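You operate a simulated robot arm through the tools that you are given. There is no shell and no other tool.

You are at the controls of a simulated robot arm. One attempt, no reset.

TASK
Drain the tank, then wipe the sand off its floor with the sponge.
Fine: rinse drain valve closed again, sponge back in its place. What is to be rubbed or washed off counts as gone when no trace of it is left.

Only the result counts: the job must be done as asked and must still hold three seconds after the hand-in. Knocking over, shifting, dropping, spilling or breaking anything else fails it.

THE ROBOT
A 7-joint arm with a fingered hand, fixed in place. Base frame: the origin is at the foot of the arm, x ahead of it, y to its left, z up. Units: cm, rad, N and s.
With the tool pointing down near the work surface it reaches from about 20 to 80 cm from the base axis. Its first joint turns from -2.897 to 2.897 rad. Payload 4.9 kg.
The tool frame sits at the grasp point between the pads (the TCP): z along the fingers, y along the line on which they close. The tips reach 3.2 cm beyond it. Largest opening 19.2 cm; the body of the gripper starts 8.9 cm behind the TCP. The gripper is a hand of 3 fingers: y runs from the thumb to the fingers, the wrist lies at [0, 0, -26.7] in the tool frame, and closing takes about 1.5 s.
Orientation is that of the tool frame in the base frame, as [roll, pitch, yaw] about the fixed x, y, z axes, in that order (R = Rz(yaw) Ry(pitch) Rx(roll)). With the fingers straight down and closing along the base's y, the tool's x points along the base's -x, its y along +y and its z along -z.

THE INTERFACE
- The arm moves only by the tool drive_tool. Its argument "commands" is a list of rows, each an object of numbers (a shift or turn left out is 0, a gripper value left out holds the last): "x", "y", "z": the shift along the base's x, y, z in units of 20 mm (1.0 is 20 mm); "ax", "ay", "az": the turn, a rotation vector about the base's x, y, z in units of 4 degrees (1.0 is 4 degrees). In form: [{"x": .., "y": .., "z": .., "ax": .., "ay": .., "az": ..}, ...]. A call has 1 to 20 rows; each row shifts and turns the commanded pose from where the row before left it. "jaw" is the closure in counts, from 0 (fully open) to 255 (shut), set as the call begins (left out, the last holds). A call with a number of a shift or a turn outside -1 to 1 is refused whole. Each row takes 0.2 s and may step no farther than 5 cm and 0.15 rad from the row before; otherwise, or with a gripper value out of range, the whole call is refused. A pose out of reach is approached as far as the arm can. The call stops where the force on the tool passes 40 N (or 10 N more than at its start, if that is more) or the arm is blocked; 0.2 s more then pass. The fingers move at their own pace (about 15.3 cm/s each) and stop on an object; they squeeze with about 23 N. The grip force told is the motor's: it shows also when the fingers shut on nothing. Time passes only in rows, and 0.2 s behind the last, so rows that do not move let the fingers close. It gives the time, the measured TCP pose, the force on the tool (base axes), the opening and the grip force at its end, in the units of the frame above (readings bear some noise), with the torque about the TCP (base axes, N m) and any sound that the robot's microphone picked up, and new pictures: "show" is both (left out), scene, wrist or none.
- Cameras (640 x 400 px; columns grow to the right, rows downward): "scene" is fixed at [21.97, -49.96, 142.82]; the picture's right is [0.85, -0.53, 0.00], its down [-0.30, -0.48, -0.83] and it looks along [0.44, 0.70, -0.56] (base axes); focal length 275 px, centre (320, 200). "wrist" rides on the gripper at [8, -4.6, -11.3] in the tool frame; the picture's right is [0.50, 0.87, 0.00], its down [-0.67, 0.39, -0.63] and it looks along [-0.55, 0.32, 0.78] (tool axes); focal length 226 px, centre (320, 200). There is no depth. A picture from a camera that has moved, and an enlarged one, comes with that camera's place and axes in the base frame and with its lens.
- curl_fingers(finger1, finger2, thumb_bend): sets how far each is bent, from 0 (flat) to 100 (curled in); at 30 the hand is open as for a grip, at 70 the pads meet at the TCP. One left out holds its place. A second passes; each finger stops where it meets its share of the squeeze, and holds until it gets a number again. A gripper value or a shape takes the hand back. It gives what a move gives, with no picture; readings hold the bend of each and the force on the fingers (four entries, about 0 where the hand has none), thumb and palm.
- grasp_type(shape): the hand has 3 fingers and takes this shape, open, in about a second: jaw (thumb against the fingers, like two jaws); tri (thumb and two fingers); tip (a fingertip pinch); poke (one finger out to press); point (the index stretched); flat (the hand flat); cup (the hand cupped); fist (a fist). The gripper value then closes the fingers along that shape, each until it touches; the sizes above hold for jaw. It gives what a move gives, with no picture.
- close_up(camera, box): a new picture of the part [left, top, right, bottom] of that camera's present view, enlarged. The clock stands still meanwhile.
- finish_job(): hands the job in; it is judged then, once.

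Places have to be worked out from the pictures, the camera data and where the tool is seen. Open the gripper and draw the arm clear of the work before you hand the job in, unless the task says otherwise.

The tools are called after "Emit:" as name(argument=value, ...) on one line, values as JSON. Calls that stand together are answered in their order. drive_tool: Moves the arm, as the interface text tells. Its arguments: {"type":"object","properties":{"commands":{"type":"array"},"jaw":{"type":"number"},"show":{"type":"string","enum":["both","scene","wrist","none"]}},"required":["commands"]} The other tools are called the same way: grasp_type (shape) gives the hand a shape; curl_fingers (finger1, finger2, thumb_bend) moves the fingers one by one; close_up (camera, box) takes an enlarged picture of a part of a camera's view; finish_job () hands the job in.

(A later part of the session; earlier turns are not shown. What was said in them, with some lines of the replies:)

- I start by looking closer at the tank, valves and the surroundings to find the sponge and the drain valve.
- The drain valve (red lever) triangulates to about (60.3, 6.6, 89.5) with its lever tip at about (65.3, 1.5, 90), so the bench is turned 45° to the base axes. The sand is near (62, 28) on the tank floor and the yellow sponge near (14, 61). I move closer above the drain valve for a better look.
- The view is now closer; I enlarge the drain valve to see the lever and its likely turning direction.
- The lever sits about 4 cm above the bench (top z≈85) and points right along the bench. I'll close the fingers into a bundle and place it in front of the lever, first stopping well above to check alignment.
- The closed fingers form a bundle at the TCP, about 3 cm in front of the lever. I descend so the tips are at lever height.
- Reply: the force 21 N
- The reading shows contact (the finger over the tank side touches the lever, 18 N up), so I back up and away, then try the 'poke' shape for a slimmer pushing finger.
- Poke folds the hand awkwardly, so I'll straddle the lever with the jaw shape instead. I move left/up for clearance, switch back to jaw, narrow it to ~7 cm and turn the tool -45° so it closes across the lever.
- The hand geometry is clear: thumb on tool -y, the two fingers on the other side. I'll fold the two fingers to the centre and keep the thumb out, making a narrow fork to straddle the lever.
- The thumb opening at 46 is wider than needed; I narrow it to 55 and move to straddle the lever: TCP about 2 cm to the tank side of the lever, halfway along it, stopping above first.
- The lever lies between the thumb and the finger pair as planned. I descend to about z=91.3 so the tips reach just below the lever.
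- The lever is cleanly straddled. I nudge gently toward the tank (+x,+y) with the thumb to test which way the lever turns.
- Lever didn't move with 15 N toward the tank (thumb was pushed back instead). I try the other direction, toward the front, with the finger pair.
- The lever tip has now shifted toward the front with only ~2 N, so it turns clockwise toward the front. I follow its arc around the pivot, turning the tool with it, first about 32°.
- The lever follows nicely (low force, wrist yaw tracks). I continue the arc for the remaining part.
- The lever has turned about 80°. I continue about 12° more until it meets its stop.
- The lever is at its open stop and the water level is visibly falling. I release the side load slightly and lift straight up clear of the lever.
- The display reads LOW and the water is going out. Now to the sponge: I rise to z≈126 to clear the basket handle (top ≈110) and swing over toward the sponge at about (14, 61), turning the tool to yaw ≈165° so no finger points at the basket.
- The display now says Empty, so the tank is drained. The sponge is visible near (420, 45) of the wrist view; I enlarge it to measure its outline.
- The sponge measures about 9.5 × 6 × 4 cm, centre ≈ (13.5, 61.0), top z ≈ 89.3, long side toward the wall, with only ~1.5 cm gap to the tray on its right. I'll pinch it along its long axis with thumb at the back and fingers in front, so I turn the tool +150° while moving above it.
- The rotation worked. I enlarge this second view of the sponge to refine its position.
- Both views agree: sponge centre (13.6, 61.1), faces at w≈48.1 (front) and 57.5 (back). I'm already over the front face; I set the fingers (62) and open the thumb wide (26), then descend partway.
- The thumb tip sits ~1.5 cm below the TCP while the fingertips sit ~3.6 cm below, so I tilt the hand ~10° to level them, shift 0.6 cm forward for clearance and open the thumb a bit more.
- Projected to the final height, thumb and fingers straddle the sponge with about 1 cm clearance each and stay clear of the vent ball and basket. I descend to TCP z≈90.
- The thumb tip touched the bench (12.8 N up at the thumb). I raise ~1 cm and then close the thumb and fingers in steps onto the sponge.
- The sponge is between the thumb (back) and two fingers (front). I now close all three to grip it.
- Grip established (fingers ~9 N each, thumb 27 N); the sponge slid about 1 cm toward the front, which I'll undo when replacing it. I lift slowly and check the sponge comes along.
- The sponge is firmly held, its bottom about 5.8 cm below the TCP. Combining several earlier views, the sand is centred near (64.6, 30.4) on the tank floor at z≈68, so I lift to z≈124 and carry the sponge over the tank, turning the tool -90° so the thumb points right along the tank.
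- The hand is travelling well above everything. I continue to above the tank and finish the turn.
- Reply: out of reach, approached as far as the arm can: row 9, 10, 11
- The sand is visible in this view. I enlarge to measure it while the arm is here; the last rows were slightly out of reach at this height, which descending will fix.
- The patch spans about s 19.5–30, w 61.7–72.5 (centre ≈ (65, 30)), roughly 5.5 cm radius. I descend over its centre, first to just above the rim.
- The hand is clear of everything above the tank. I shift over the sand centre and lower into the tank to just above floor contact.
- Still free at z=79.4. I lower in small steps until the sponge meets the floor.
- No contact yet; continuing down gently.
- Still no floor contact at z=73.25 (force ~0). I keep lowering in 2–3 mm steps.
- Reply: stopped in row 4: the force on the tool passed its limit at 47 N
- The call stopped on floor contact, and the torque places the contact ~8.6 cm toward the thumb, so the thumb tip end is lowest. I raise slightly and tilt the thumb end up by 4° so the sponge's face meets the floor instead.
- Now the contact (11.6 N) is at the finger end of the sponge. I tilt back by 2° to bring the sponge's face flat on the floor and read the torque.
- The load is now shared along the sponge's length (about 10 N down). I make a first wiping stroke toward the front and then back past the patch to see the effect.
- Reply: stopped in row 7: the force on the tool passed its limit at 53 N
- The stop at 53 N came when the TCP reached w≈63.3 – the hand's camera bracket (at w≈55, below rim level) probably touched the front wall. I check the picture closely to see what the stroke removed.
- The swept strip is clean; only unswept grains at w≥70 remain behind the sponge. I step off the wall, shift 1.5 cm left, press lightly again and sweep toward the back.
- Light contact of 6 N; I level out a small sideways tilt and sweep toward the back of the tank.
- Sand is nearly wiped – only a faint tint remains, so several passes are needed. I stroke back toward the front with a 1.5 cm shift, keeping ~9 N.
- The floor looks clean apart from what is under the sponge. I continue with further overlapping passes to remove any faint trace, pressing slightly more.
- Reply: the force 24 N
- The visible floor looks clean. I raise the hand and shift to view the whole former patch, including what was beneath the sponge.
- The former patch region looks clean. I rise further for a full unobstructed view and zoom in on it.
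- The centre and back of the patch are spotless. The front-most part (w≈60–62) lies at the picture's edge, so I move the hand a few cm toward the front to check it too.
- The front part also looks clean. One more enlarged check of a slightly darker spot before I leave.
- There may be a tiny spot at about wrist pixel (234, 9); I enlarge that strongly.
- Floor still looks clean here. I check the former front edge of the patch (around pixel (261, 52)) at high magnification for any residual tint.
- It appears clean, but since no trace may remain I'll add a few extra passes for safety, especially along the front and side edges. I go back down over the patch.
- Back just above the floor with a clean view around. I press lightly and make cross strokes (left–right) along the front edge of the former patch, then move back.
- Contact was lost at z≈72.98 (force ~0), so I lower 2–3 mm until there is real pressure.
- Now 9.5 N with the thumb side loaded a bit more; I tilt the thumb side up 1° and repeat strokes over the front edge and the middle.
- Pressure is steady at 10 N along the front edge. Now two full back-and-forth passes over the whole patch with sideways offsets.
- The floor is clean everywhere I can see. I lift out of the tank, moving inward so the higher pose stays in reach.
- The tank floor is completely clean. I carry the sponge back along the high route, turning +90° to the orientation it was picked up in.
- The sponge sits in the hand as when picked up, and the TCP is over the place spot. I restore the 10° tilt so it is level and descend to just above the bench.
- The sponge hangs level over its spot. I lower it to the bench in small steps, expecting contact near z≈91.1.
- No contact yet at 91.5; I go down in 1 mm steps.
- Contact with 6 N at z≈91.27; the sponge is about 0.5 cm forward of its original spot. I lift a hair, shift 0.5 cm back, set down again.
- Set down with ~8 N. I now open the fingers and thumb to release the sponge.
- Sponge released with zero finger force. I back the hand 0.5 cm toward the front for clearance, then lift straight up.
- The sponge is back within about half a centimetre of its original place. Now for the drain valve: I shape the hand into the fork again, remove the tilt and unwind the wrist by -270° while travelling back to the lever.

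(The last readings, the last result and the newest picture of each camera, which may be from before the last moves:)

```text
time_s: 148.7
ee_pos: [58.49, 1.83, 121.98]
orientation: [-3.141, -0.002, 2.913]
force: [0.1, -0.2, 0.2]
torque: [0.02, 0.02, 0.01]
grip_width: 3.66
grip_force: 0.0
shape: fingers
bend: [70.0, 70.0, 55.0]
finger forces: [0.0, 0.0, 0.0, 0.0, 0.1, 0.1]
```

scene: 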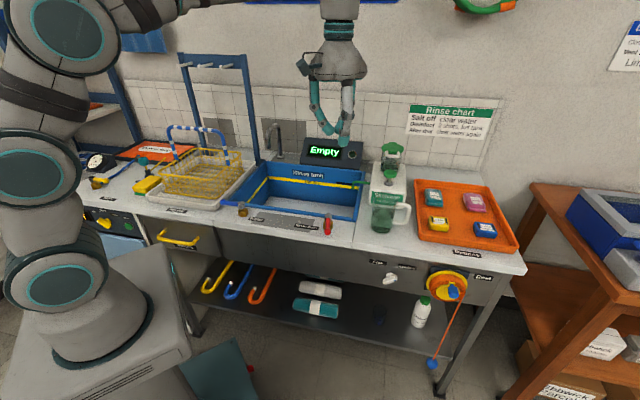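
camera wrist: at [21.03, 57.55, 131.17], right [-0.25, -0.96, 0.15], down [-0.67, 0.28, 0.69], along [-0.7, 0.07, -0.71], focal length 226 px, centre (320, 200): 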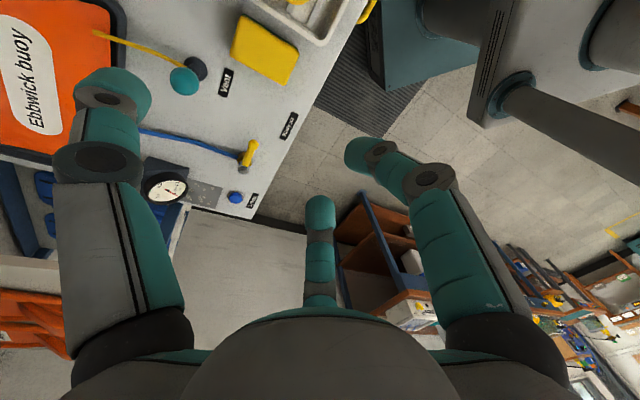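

Yaw is now 167°; I continue unwinding to 45° above the lever and descend to about z=103 for a look.

Emit:
drive_tool(commands=[{"az": -1}, {"az": -1}, {"az": -1}, {"az": -1}, {"az": -1}, {"az": -1}, {"az": -1}, {"az": -1}, {"az": -1}, {"az": -1}, {"az": -1}, {"az": -1}, {"az": -1}, {"az": -1}, {"az": -1}, {"az": -1}, {"az": -1}, {"az": -1}, {"az": -1}, {"az": -1}], show="none")

Emit:
drive_tool(commands=[{"az": -1, "z": -0.9}, {"az": -1, "z": -0.9}, {"az": -1, "z": -0.9}, {"az": -1, "z": -0.9}, {"az": -1, "z": -0.9}, {"az": -1, "z": -0.9}, {"az": -1, "z": -0.9}, {"az": -1, "z": -0.9}, {"az": -1, "z": -0.9}, {"az": -1, "z": -0.9}, {"az": -0.5}], show="both")

Emit:
close_up(camera="wrist", box=[200, 0, 440, 150])

```text
time_s: 152.9
ee_pos: [58.47, 1.75, 122.1]
orientation: [-3.139, -0.003, 1.517]
force: [-0.5, -0.2, -0.3]
torque: [-0.01, 0.02, 0.01]
grip_width: 3.69
grip_force: 0.1
shape: fingers
bend: [70.0, 70.0, 55.0]
finger forces: [0.0, 0.0, 0.1, 0.0, 0.1, 0.0]
```

```text
time_s: 155.3
ee_pos: [58.4, 1.85, 104.09]
orientation: [-3.139, -0.004, 0.784]
force: [-0.3, 0.0, -0.6]
torque: [0.02, 0.0, 0.0]
grip_width: 3.7
grip_force: 0.0
shape: fingers
bend: [70.0, 70.0, 55.0]
finger forces: [0.0, 0.1, 0.0, 0.0, 0.1, 0.0]
camera wrist: at [60.84, 10.62, 115.3], right [0.97, -0.26, 0.0], down [-0.2, -0.75, 0.63], along [-0.16, -0.61, -0.78], focal length 226 px, centre (320, 200)
```

scene: 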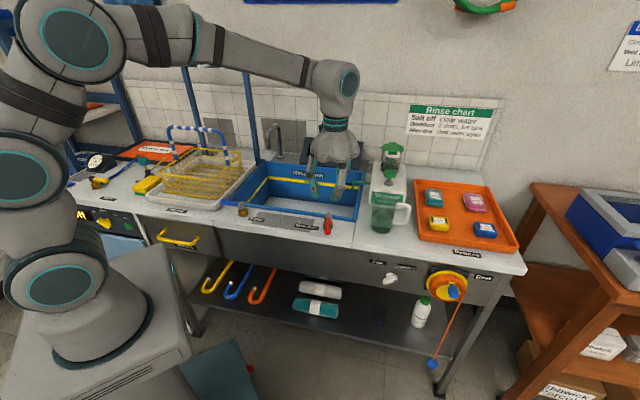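
wrist: 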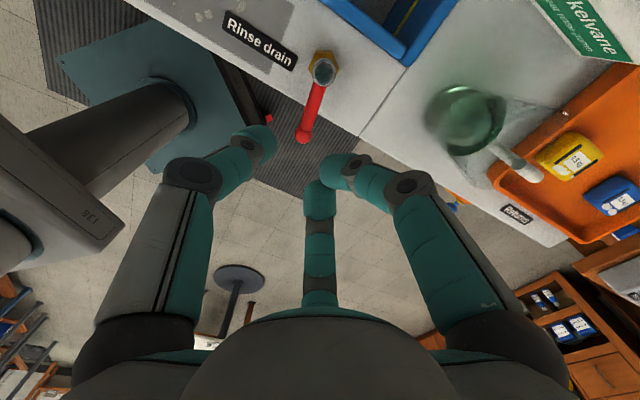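

```text
2.67 times, centred on (320, 75) of wrist
camera zoom: at [60.84, 10.62, 115.3], right [0.97, -0.26, 0.0], down [-0.2, -0.75, 0.63], along [-0.16, -0.61, -0.78], focal length 603 px, centre (320, 533)
```

zoom: 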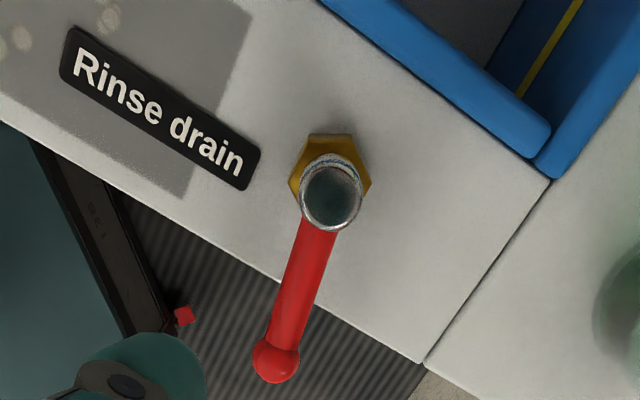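

The lever measures about -124° (80° from closed). I align the fork to it (yaw 56°, centred on the lever), and descend most of the way.

Emit:
drive_tool(commands=[{"x": 0.26, "y": -0.04, "az": 1}, {"x": 0.26, "y": -0.04, "az": 1}, {"az": 0.75}, {"z": -0.8}, {"z": -0.8}, {"z": -0.8}, {"z": -0.8}, {"z": -0.8}, {"z": -0.6}], show="wrist")

```text
time_s: 157.3
ee_pos: [59.45, 1.69, 94.8]
orientation: [-3.139, -0.001, 0.978]
force: [0.3, -0.8, 0.2]
torque: [0.01, 0.0, 0.01]
grip_width: 3.7
grip_force: 0.1
shape: fingers
bend: [70.0, 70.0, 55.0]
finger forces: [0.0, 0.0, 0.0, 0.0, 0.0, 0.0]
camera wrist: at [60.1, 10.83, 106.06], right [1.0, -0.07, 0.0], down [-0.05, -0.78, 0.63], along [-0.04, -0.63, -0.78], focal length 226 px, centre (320, 200)
```

wrist: 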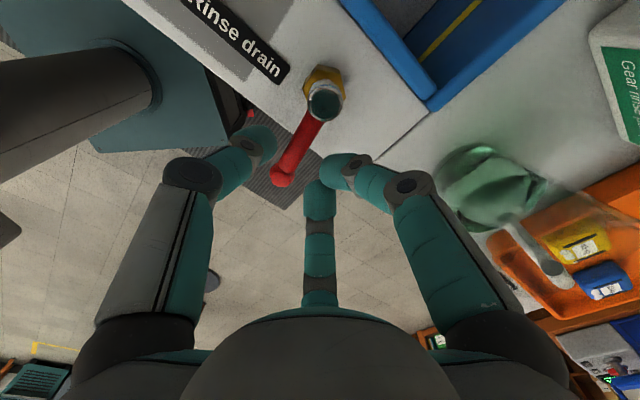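

The lever is between thumb and fingers as before; I descend the last 3.5 cm.

Emit:
drive_tool(commands=[{"z": -0.5}, {"z": -0.5}, {"z": -0.4}, {"z": -0.35}], show="wrist")

```text
time_s: 158.3
ee_pos: [59.39, 1.72, 91.26]
orientation: [-3.14, -0.002, 0.977]
force: [0.3, 1.1, 0.1]
torque: [0.0, 0.02, 0.0]
grip_width: 3.7
grip_force: 0.2
shape: fingers
bend: [70.0, 70.0, 55.0]
finger forces: [0.0, 0.1, 0.0, 0.0, 0.0, 0.0]
camera wrist: at [60.14, 10.76, 102.59], right [1.0, -0.07, 0.0], down [-0.05, -0.78, 0.63], along [-0.04, -0.63, -0.78], focal length 226 px, centre (320, 200)
```

wrist: 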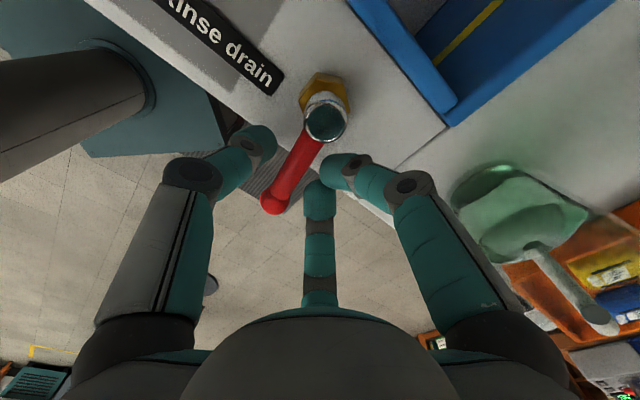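

Good straddle. I move sideways so the thumb contacts the lever and start turning it counter-clockwise (back toward closed) around the pivot, about 32° first.

Emit:
drive_tool(commands=[{"x": 0.41, "y": -0.27}, {"x": 0.405, "y": -0.27}, {"x": 0.2053, "y": 0.0321, "az": 1}, {"x": 0.2026, "y": 0.0464, "az": 1}, {"x": 0.1988, "y": 0.0604, "az": 1}, {"x": 0.1941, "y": 0.0741, "az": 1}, {"x": 0.1885, "y": 0.0875, "az": 1}, {"x": 0.1819, "y": 0.1004, "az": 1}, {"x": 0.1745, "y": 0.1129, "az": 1}, {"x": 0.1662, "y": 0.1248, "az": 1}], show="wrist")

```text
time_s: 160.5
ee_pos: [64.15, 1.92, 91.31]
orientation: [3.141, -0.001, 1.539]
force: [-1.2, 1.0, -0.7]
torque: [0.0, -0.02, -0.03]
grip_width: 3.82
grip_force: 0.1
shape: fingers
bend: [70.0, 70.0, 55.0]
finger forces: [0.0, 0.1, 0.0, 0.0, 1.3, 0.0]
camera wrist: at [59.89, 9.92, 102.65], right [0.88, 0.47, 0.0], down [0.37, -0.69, 0.63], along [0.3, -0.56, -0.78], focal length 226 px, centre (320, 200)
```

wrist: 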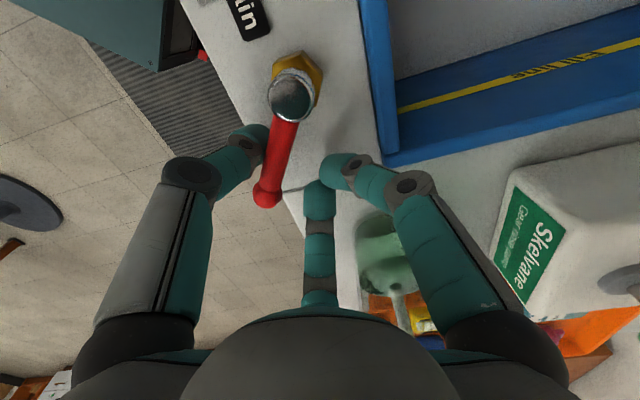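

The lever follows the thumb with only ~1 N. Before continuing I check the clearance between the hand's right finger and the beaker.

Emit:
close_up(camera="scene", box=[310, 140, 438, 220])

Emit:
close_up(camera="scene", box=[342, 170, 422, 240])

Emit:
close_up(camera="wrist", box=[290, 140, 530, 330])

```text
5.00 times, centred on (374, 180) of scene
camera zoom: at [21.97, -49.96, 142.82], right [0.85, -0.53, 0.0], down [-0.3, -0.48, -0.83], along [0.44, 0.7, -0.56], focal length 1373 px, centre (50, 300)
```

zoom: 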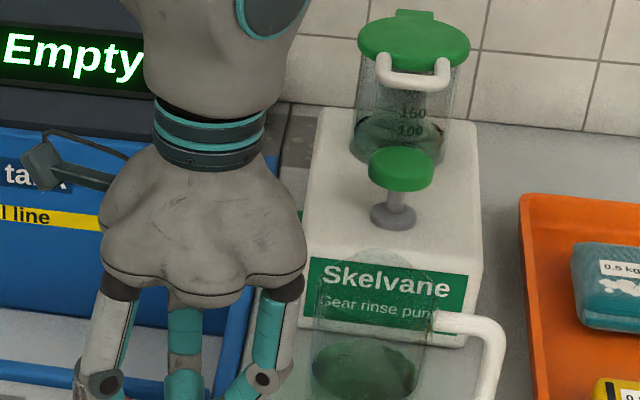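

```text
5.71 times, centred on (382, 205) of scene
camera zoom: at [21.97, -49.96, 142.82], right [0.85, -0.53, 0.0], down [-0.3, -0.48, -0.83], along [0.44, 0.7, -0.56], focal length 1569 px, centre (-34, 171)
```

zoom: 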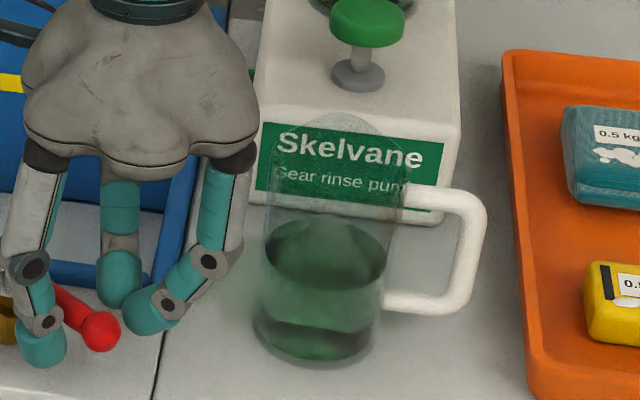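

```text
2.11 times, centred on (410, 235) of wrist
camera zoom: at [59.89, 9.92, 102.65], right [0.88, 0.47, 0.0], down [0.37, -0.69, 0.63], along [0.3, -0.56, -0.78], focal length 476 px, centre (130, 126)
```

zoom: 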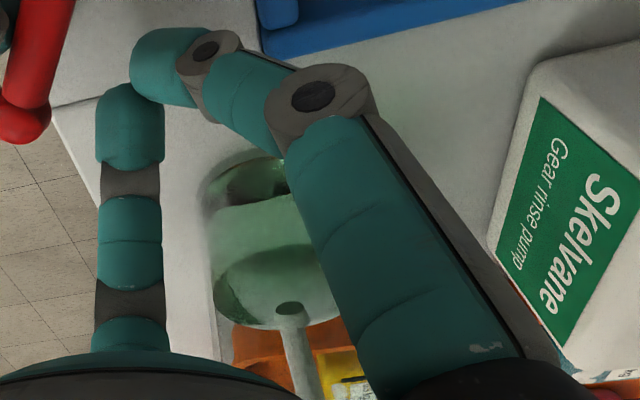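

The beaker (centre ≈ (75.7, -2.1), top z≈97.8) would come within ~0.4 cm of a knuckle on the planned arc, so I slide the thumb closer to the pivot first and follow a tighter arc, keeping >1.4 cm clearance.

Emit:
drive_tool(commands=[{"x": -0.04, "y": 0.33}, {"x": -0.035, "y": 0.325}, {"x": 0.1113, "y": 0.1331, "az": 1}, {"x": 0.1017, "y": 0.1405, "az": 1}, {"x": 0.0917, "y": 0.1473, "az": 1}, {"x": 0.0812, "y": 0.1533, "az": 1}, {"x": 0.0703, "y": 0.1586, "az": 1}], show="wrist")

Emit:
close_up(camera="scene", box=[300, 170, 412, 240])

```text
time_s: 162.1
ee_pos: [65.0, 4.64, 91.29]
orientation: [-3.141, -0.003, 1.888]
force: [-1.3, -0.8, 0.5]
torque: [0.02, 0.03, 0.01]
grip_width: 3.89
grip_force: 1.3
shape: fingers
bend: [70.0, 70.0, 54.0]
finger forces: [0.0, 0.0, 0.1, 0.0, 1.7, 0.1]
camera wrist: at [58.14, 10.71, 102.61], right [0.67, 0.74, 0.0], down [0.58, -0.52, 0.63], along [0.47, -0.42, -0.78], focal length 226 px, centre (320, 200)
```

wrist: 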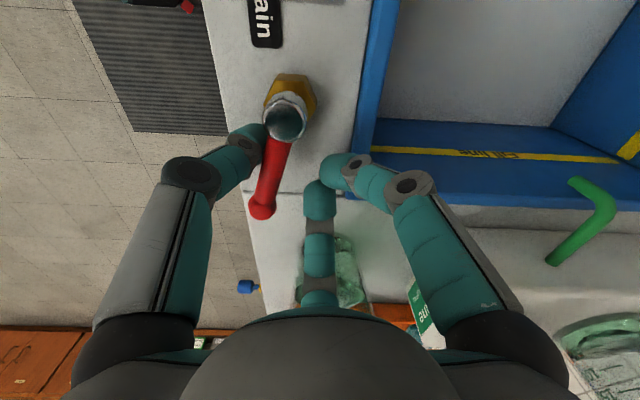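

```text
5.71 times, centred on (356, 205) of scene
camera zoom: at [21.97, -49.96, 142.82], right [0.85, -0.53, 0.0], down [-0.3, -0.48, -0.83], along [0.44, 0.7, -0.56], focal length 1569 px, centre (114, 171)
```

zoom: 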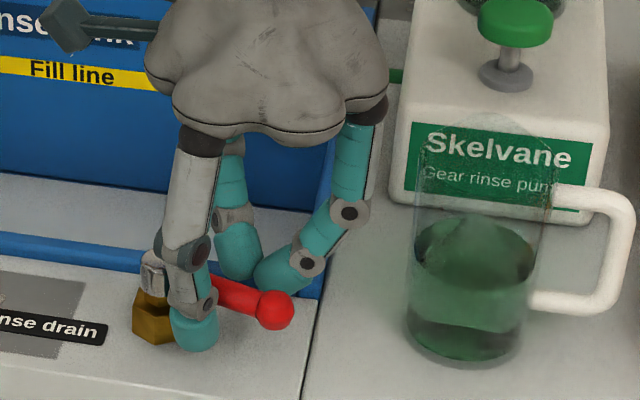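

Clearance to the beaker is fine and the lever is at about -63°; 18° remain. I continue the arc toward the closed stop.

Emit:
drive_tool(commands=[{"x": 0.0591, "y": 0.1631, "az": 1}, {"x": 0.0475, "y": 0.1669, "az": 1}, {"x": 0.0358, "y": 0.1698, "az": 1}, {"x": 0.0238, "y": 0.1718, "az": 1}], show="wrist")

Emit:
close_up(camera="scene", box=[300, 170, 412, 240])

```text
time_s: 163.1
ee_pos: [65.21, 5.93, 91.34]
orientation: [-3.139, -0.002, 2.166]
force: [-0.8, -1.0, -0.1]
torque: [0.02, 0.01, 0.0]
grip_width: 3.87
grip_force: 0.6
shape: fingers
bend: [70.0, 70.0, 54.0]
finger forces: [0.0, 0.0, 0.0, 0.0, 1.7, 0.1]
camera wrist: at [57.06, 9.99, 102.63], right [0.44, 0.9, 0.0], down [0.7, -0.34, 0.63], along [0.57, -0.28, -0.78], focal length 226 px, centre (320, 200)
```

wrist: 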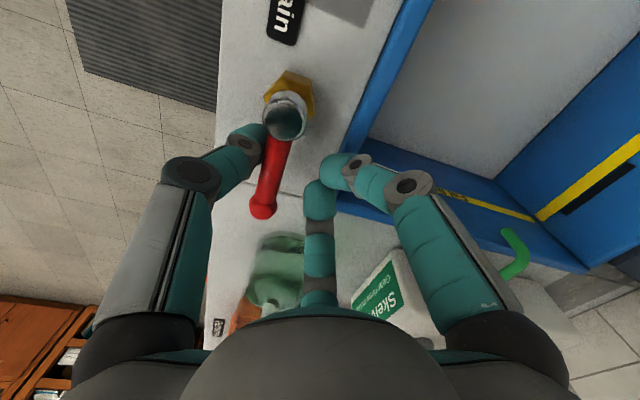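

```text
5.71 times, centred on (356, 205) of scene
camera zoom: at [21.97, -49.96, 142.82], right [0.85, -0.53, 0.0], down [-0.3, -0.48, -0.83], along [0.44, 0.7, -0.56], focal length 1569 px, centre (114, 171)
```

zoom: 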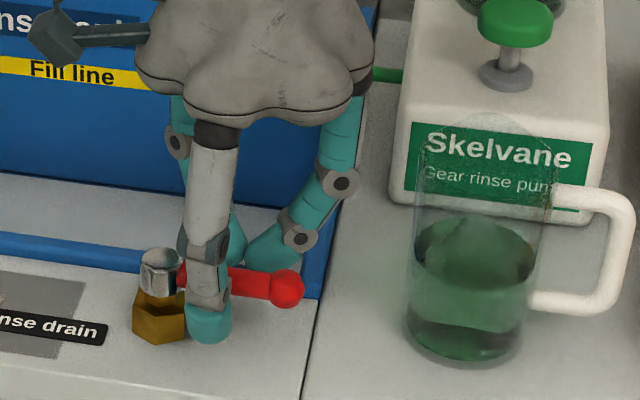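

The lever ball is at the same scene pixel (350, 220) as at the start, i.e. closed. I push slightly further to confirm it is against its stop.

Emit:
drive_tool(commands=[{"x": 0.09, "y": 0.11}, {"x": 0.09, "y": 0.11}, {"x": 0.09, "y": 0.11}], show="none")

Emit:
close_up(camera="scene", box=[300, 170, 412, 240])

```text
time_s: 163.9
ee_pos: [65.75, 6.51, 91.3]
orientation: [-3.138, -0.003, 2.164]
force: [-3.8, -11.3, 1.9]
torque: [-0.19, 0.13, 0.35]
grip_width: 4.57
grip_force: 4.8
shape: fingers
bend: [70.0, 70.0, 52.0]
finger forces: [0.0, 0.1, 0.0, 0.0, 9.9, 0.0]
```

```text
5.71 times, centred on (356, 205) of scene
camera zoom: at [21.97, -49.96, 142.82], right [0.85, -0.53, 0.0], down [-0.3, -0.48, -0.83], along [0.44, 0.7, -0.56], focal length 1569 px, centre (114, 171)
```

zoom: 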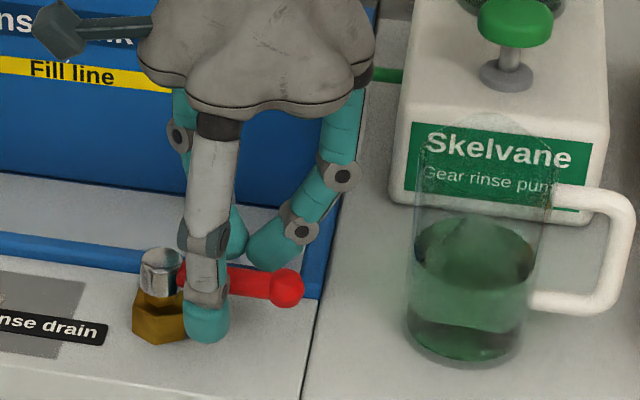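

Force rose to 12 N with no movement: the valve is closed against its stop. I back off slightly to the middle of the fork and lift straight up.

Emit:
drive_tool(commands=[{"x": -0.18, "y": -0.22}, {"x": -0.18, "y": -0.2}, {"z": 0.5}, {"z": 0.7}, {"z": 1}, {"z": 1}, {"z": 1}, {"z": 1}, {"z": 1}, {"z": 1}, {"z": 1}, {"z": 1}, {"z": 1}, {"z": 1}], show="both")

Emit:
close_up(camera="scene", box=[230, 130, 390, 230])

Emit:
close_up(camera="wrist", box=[240, 0, 560, 180])

```text
time_s: 166.9
ee_pos: [65.12, 5.72, 113.74]
orientation: [-3.137, -0.004, 2.165]
force: [0.4, -0.3, 0.3]
torque: [0.0, 0.02, -0.02]
grip_width: 3.71
grip_force: 0.1
shape: fingers
bend: [70.0, 70.0, 55.0]
finger forces: [0.0, 0.1, 0.0, 0.1, 0.0, 0.0]
camera wrist: at [56.89, 9.77, 125.0], right [0.44, 0.9, 0.0], down [0.7, -0.34, 0.63], along [0.56, -0.28, -0.78], focal length 226 px, centre (320, 200)
```

scene: 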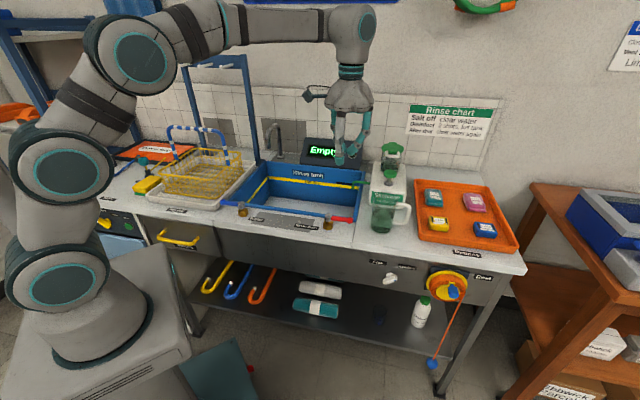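
wrist: 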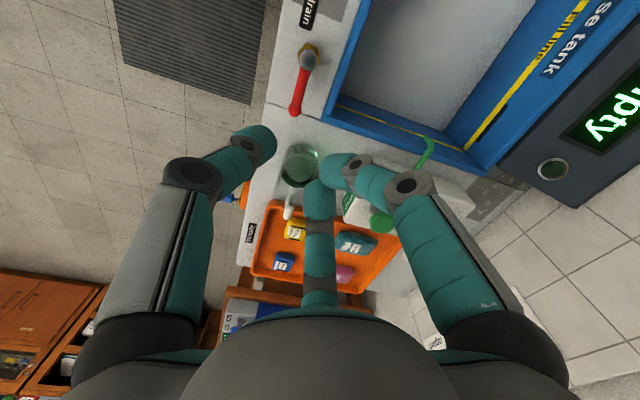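

```text
4.00 times, centred on (310, 180) of scene
camera zoom: at [21.97, -49.96, 142.82], right [0.85, -0.53, 0.0], down [-0.3, -0.48, -0.83], along [0.44, 0.7, -0.56], focal length 1098 px, centre (360, 280)
```

zoom: 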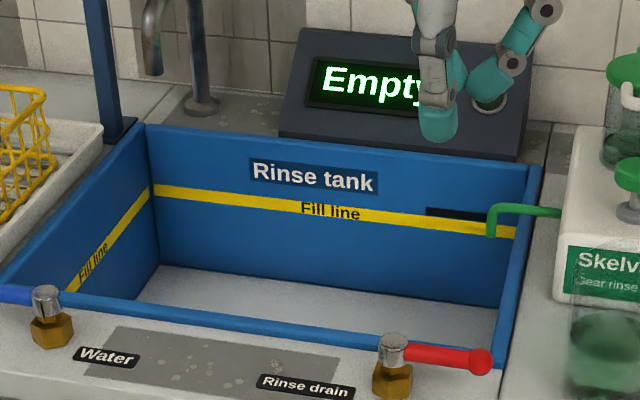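

```text
2.00 times, centred on (400, 90) of wrist
camera zoom: at [56.89, 9.77, 125.0], right [0.44, 0.9, 0.0], down [0.7, -0.34, 0.63], along [0.56, -0.28, -0.78], focal length 452 px, centre (160, 420)
```

zoom: 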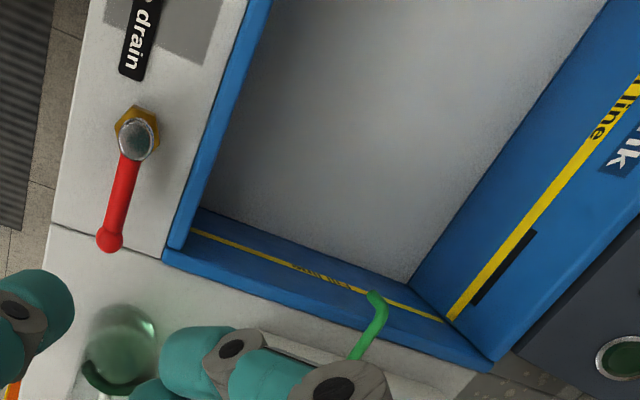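

Lever and display match a closed, empty tank. I retreat to the starting region, turning back to the start yaw, then open the hand and do a final floor check.

Emit:
drive_tool(commands=[{"x": -0.7, "y": 0.43, "z": 0.4, "az": 1}, {"x": -0.7, "y": 0.43, "z": 0.4, "az": 1}, {"x": -0.7, "y": 0.43, "z": 0.4, "az": 1}, {"x": -0.7, "y": 0.43, "z": 0.4, "az": 1}, {"x": -0.7, "y": 0.43, "z": 0.4, "az": 1}, {"x": -0.7, "y": 0.43, "z": 0.4, "az": 1}, {"x": -0.7, "y": 0.43, "z": 0.4, "az": 1}, {"x": -0.7, "y": 0.43, "z": 0.4, "az": 1}, {"x": -0.7, "y": 0.43, "z": 0.4, "az": 1}, {"x": -0.7, "y": 0.43, "z": 0.4, "az": 1}, {"x": -0.7, "y": 0.43, "z": 0.4, "az": 1}, {"x": -0.7, "y": 0.43, "z": 0.4, "az": 1}, {"x": -0.7, "y": 0.43, "z": 0.4, "az": 1}, {"x": -0.7, "y": 0.43, "z": 0.4, "az": 1}], show="none")

Emit:
grasp_type(shape="jaw")

Emit:
drive_tool(commands=[{}, {}], jaw=0, show="both")

Emit:
close_up(camera="wrist", box=[220, 90, 440, 220])

Emit:
close_up(camera="scene", box=[50, 110, 250, 235])

```text
time_s: 169.9
ee_pos: [45.41, 17.71, 124.98]
orientation: [-3.141, -0.001, -3.139]
force: [-0.2, 0.1, 0.1]
torque: [-0.02, 0.0, -0.03]
grip_width: 3.69
grip_force: 0.0
shape: fingers
bend: [70.0, 70.0, 55.0]
finger forces: [0.1, 0.1, 0.1, 0.1, 0.0, 0.0]
```

```text
time_s: 170.8
ee_pos: [45.39, 17.74, 124.8]
orientation: [-3.141, -0.003, -3.14]
force: [-0.5, -0.9, -0.7]
torque: [0.0, 0.01, -0.03]
grip_width: 19.16
grip_force: 0.0
shape: jaw
bend: [30.0, 30.0, 30.0]
finger forces: [0.0, 0.0, 0.1, 0.0, 0.0, 0.0]
```

```text
time_s: 171.4
ee_pos: [45.47, 17.84, 124.86]
orientation: [-3.142, -0.002, -3.141]
force: [-0.7, 0.2, 0.7]
torque: [0.0, 0.03, -0.05]
grip_width: 19.17
grip_force: 0.1
shape: jaw
bend: [30.0, 30.0, 30.0]
finger forces: [0.0, 0.1, 0.0, 0.0, 0.1, 0.0]
camera wrist: at [37.49, 13.25, 136.24], right [-0.5, 0.87, 0.0], down [0.67, 0.39, 0.63], along [0.55, 0.31, -0.78], focal length 226 px, centre (320, 200)
```

scene: 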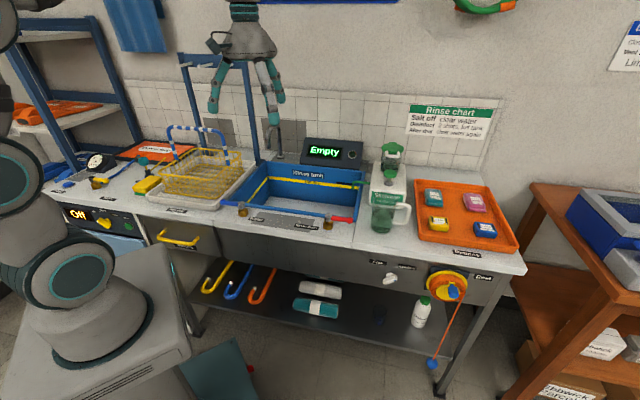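
wrist: 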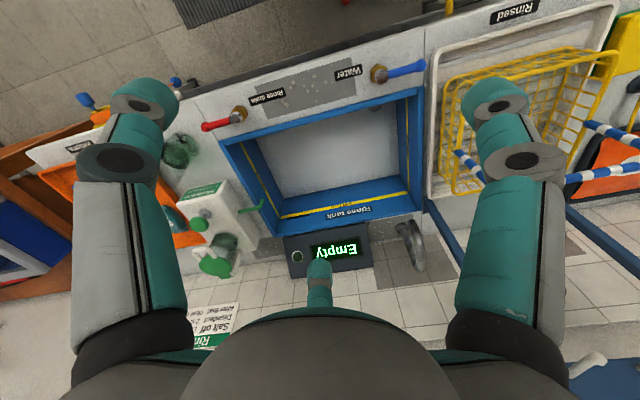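

```text
2.91 times, centred on (330, 155) of wrist
camera zoom: at [37.49, 13.25, 136.24], right [-0.5, 0.87, 0.0], down [0.67, 0.39, 0.63], along [0.55, 0.31, -0.78], focal length 658 px, centre (291, 331)
```

zoom: 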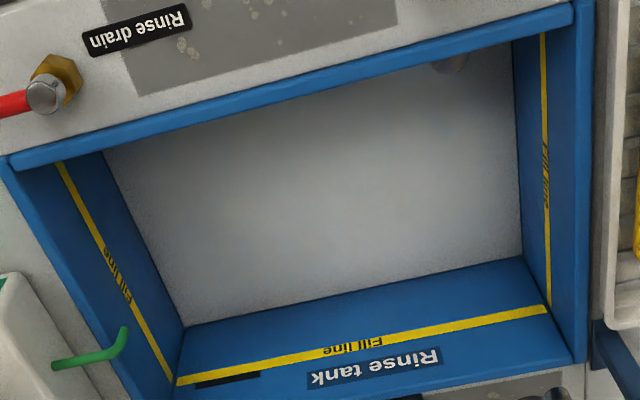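

```text
3.20 times, centred on (150, 172) of scene
camera zoom: at [21.97, -49.96, 142.82], right [0.85, -0.53, 0.0], down [-0.3, -0.48, -0.83], along [0.44, 0.7, -0.56], focal length 879 px, centre (864, 288)
```

zoom: 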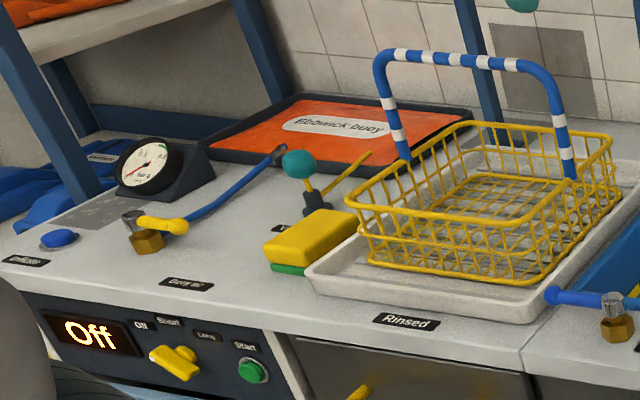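

Everything looks as at the start with an empty, clean tank. One last magnified check exactly where the sand was (around wrist pixel (323, 142)).

Emit:
close_up(camera="wrist", box=[283, 117, 363, 167])

Emit:
close_up(camera="wrist", box=[307, 132, 339, 152])

```text
8.00 times, centred on (323, 142) of wrist
camera zoom: at [37.49, 13.25, 136.24], right [-0.5, 0.87, 0.0], down [0.67, 0.39, 0.63], along [0.55, 0.31, -0.78], focal length 1808 px, centre (296, 664)
```

zoom: 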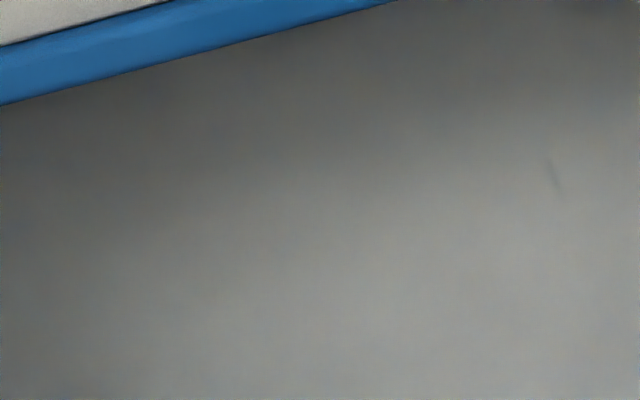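

```text
16.00 times, centred on (323, 142) of wrist
camera zoom: at [37.49, 13.25, 136.24], right [-0.5, 0.87, 0.0], down [0.67, 0.39, 0.63], along [0.55, 0.31, -0.78], focal length 3617 px, centre (272, 1128)
```

zoom: 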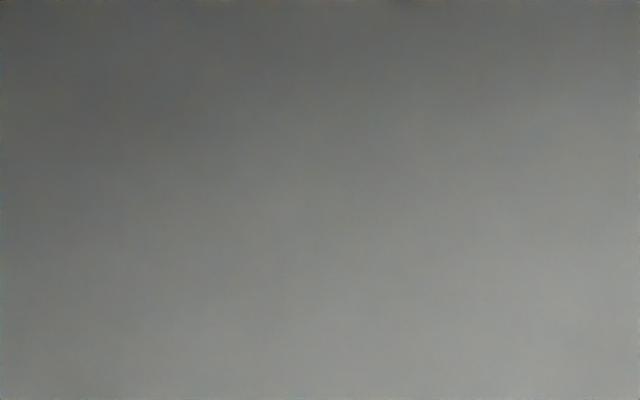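

There's a faint streak near pixel (352, 138), outside the former patch; I enlarge it to see whether it is a texture artifact.

Emit:
close_up(camera="wrist", box=[336, 128, 368, 148])

Emit:
close_up(camera="wrist", box=[320, 118, 400, 168])

```text
16.00 times, centred on (352, 138) of wrist
camera zoom: at [37.49, 13.25, 136.24], right [-0.5, 0.87, 0.0], down [0.67, 0.39, 0.63], along [0.55, 0.31, -0.78], focal length 3617 px, centre (-192, 1192)
```

zoom: 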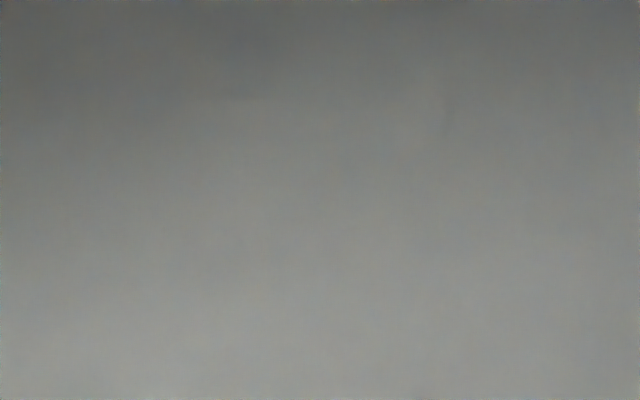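

```text
8.00 times, centred on (360, 143) of wrist
camera zoom: at [37.49, 13.25, 136.24], right [-0.5, 0.87, 0.0], down [0.67, 0.39, 0.63], along [0.55, 0.31, -0.78], focal length 1808 px, centre (0, 656)
```

zoom: 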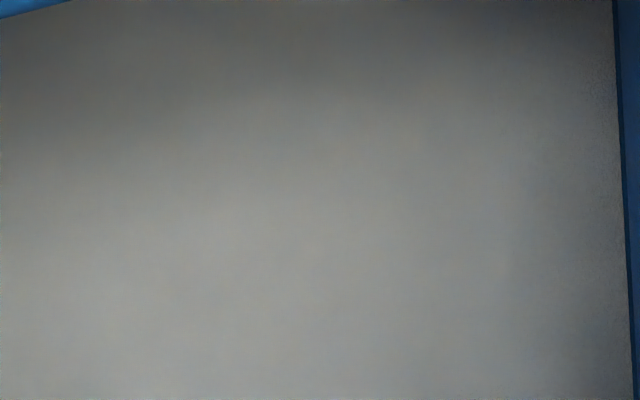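

The streak was only a picture artifact; the floor is clean, the tank reads Empty, the drain lever is closed, the sponge is back in its place, and the open hand is clear of the work. I hand the job in.

Emit:
finish_job()

```text
The job is handed in.
```

The tank is drained and its floor is wiped clean of sand. I've handed the job in; the tool confirmed it was received but gave no verdict.

- **Tank:** the display reads "Empty". Magnified views of the floor where the sand was show no trace left after several passes with the sponge.
- **Drain valve:** I turned it back until it met its stop, and the lever sits exactly where it was at the start.
- **Sponge:** it is back in its place, within about half a centimetre of where it was before.
- **Arm:** the hand is open and back at its starting position, clear of the bench.

During the first wiping stroke the hand bumped the tank's front wall, most likely with its camera bracket. The call stopped at 53 N. The later pictures show nothing knocked over, moved or spilled.
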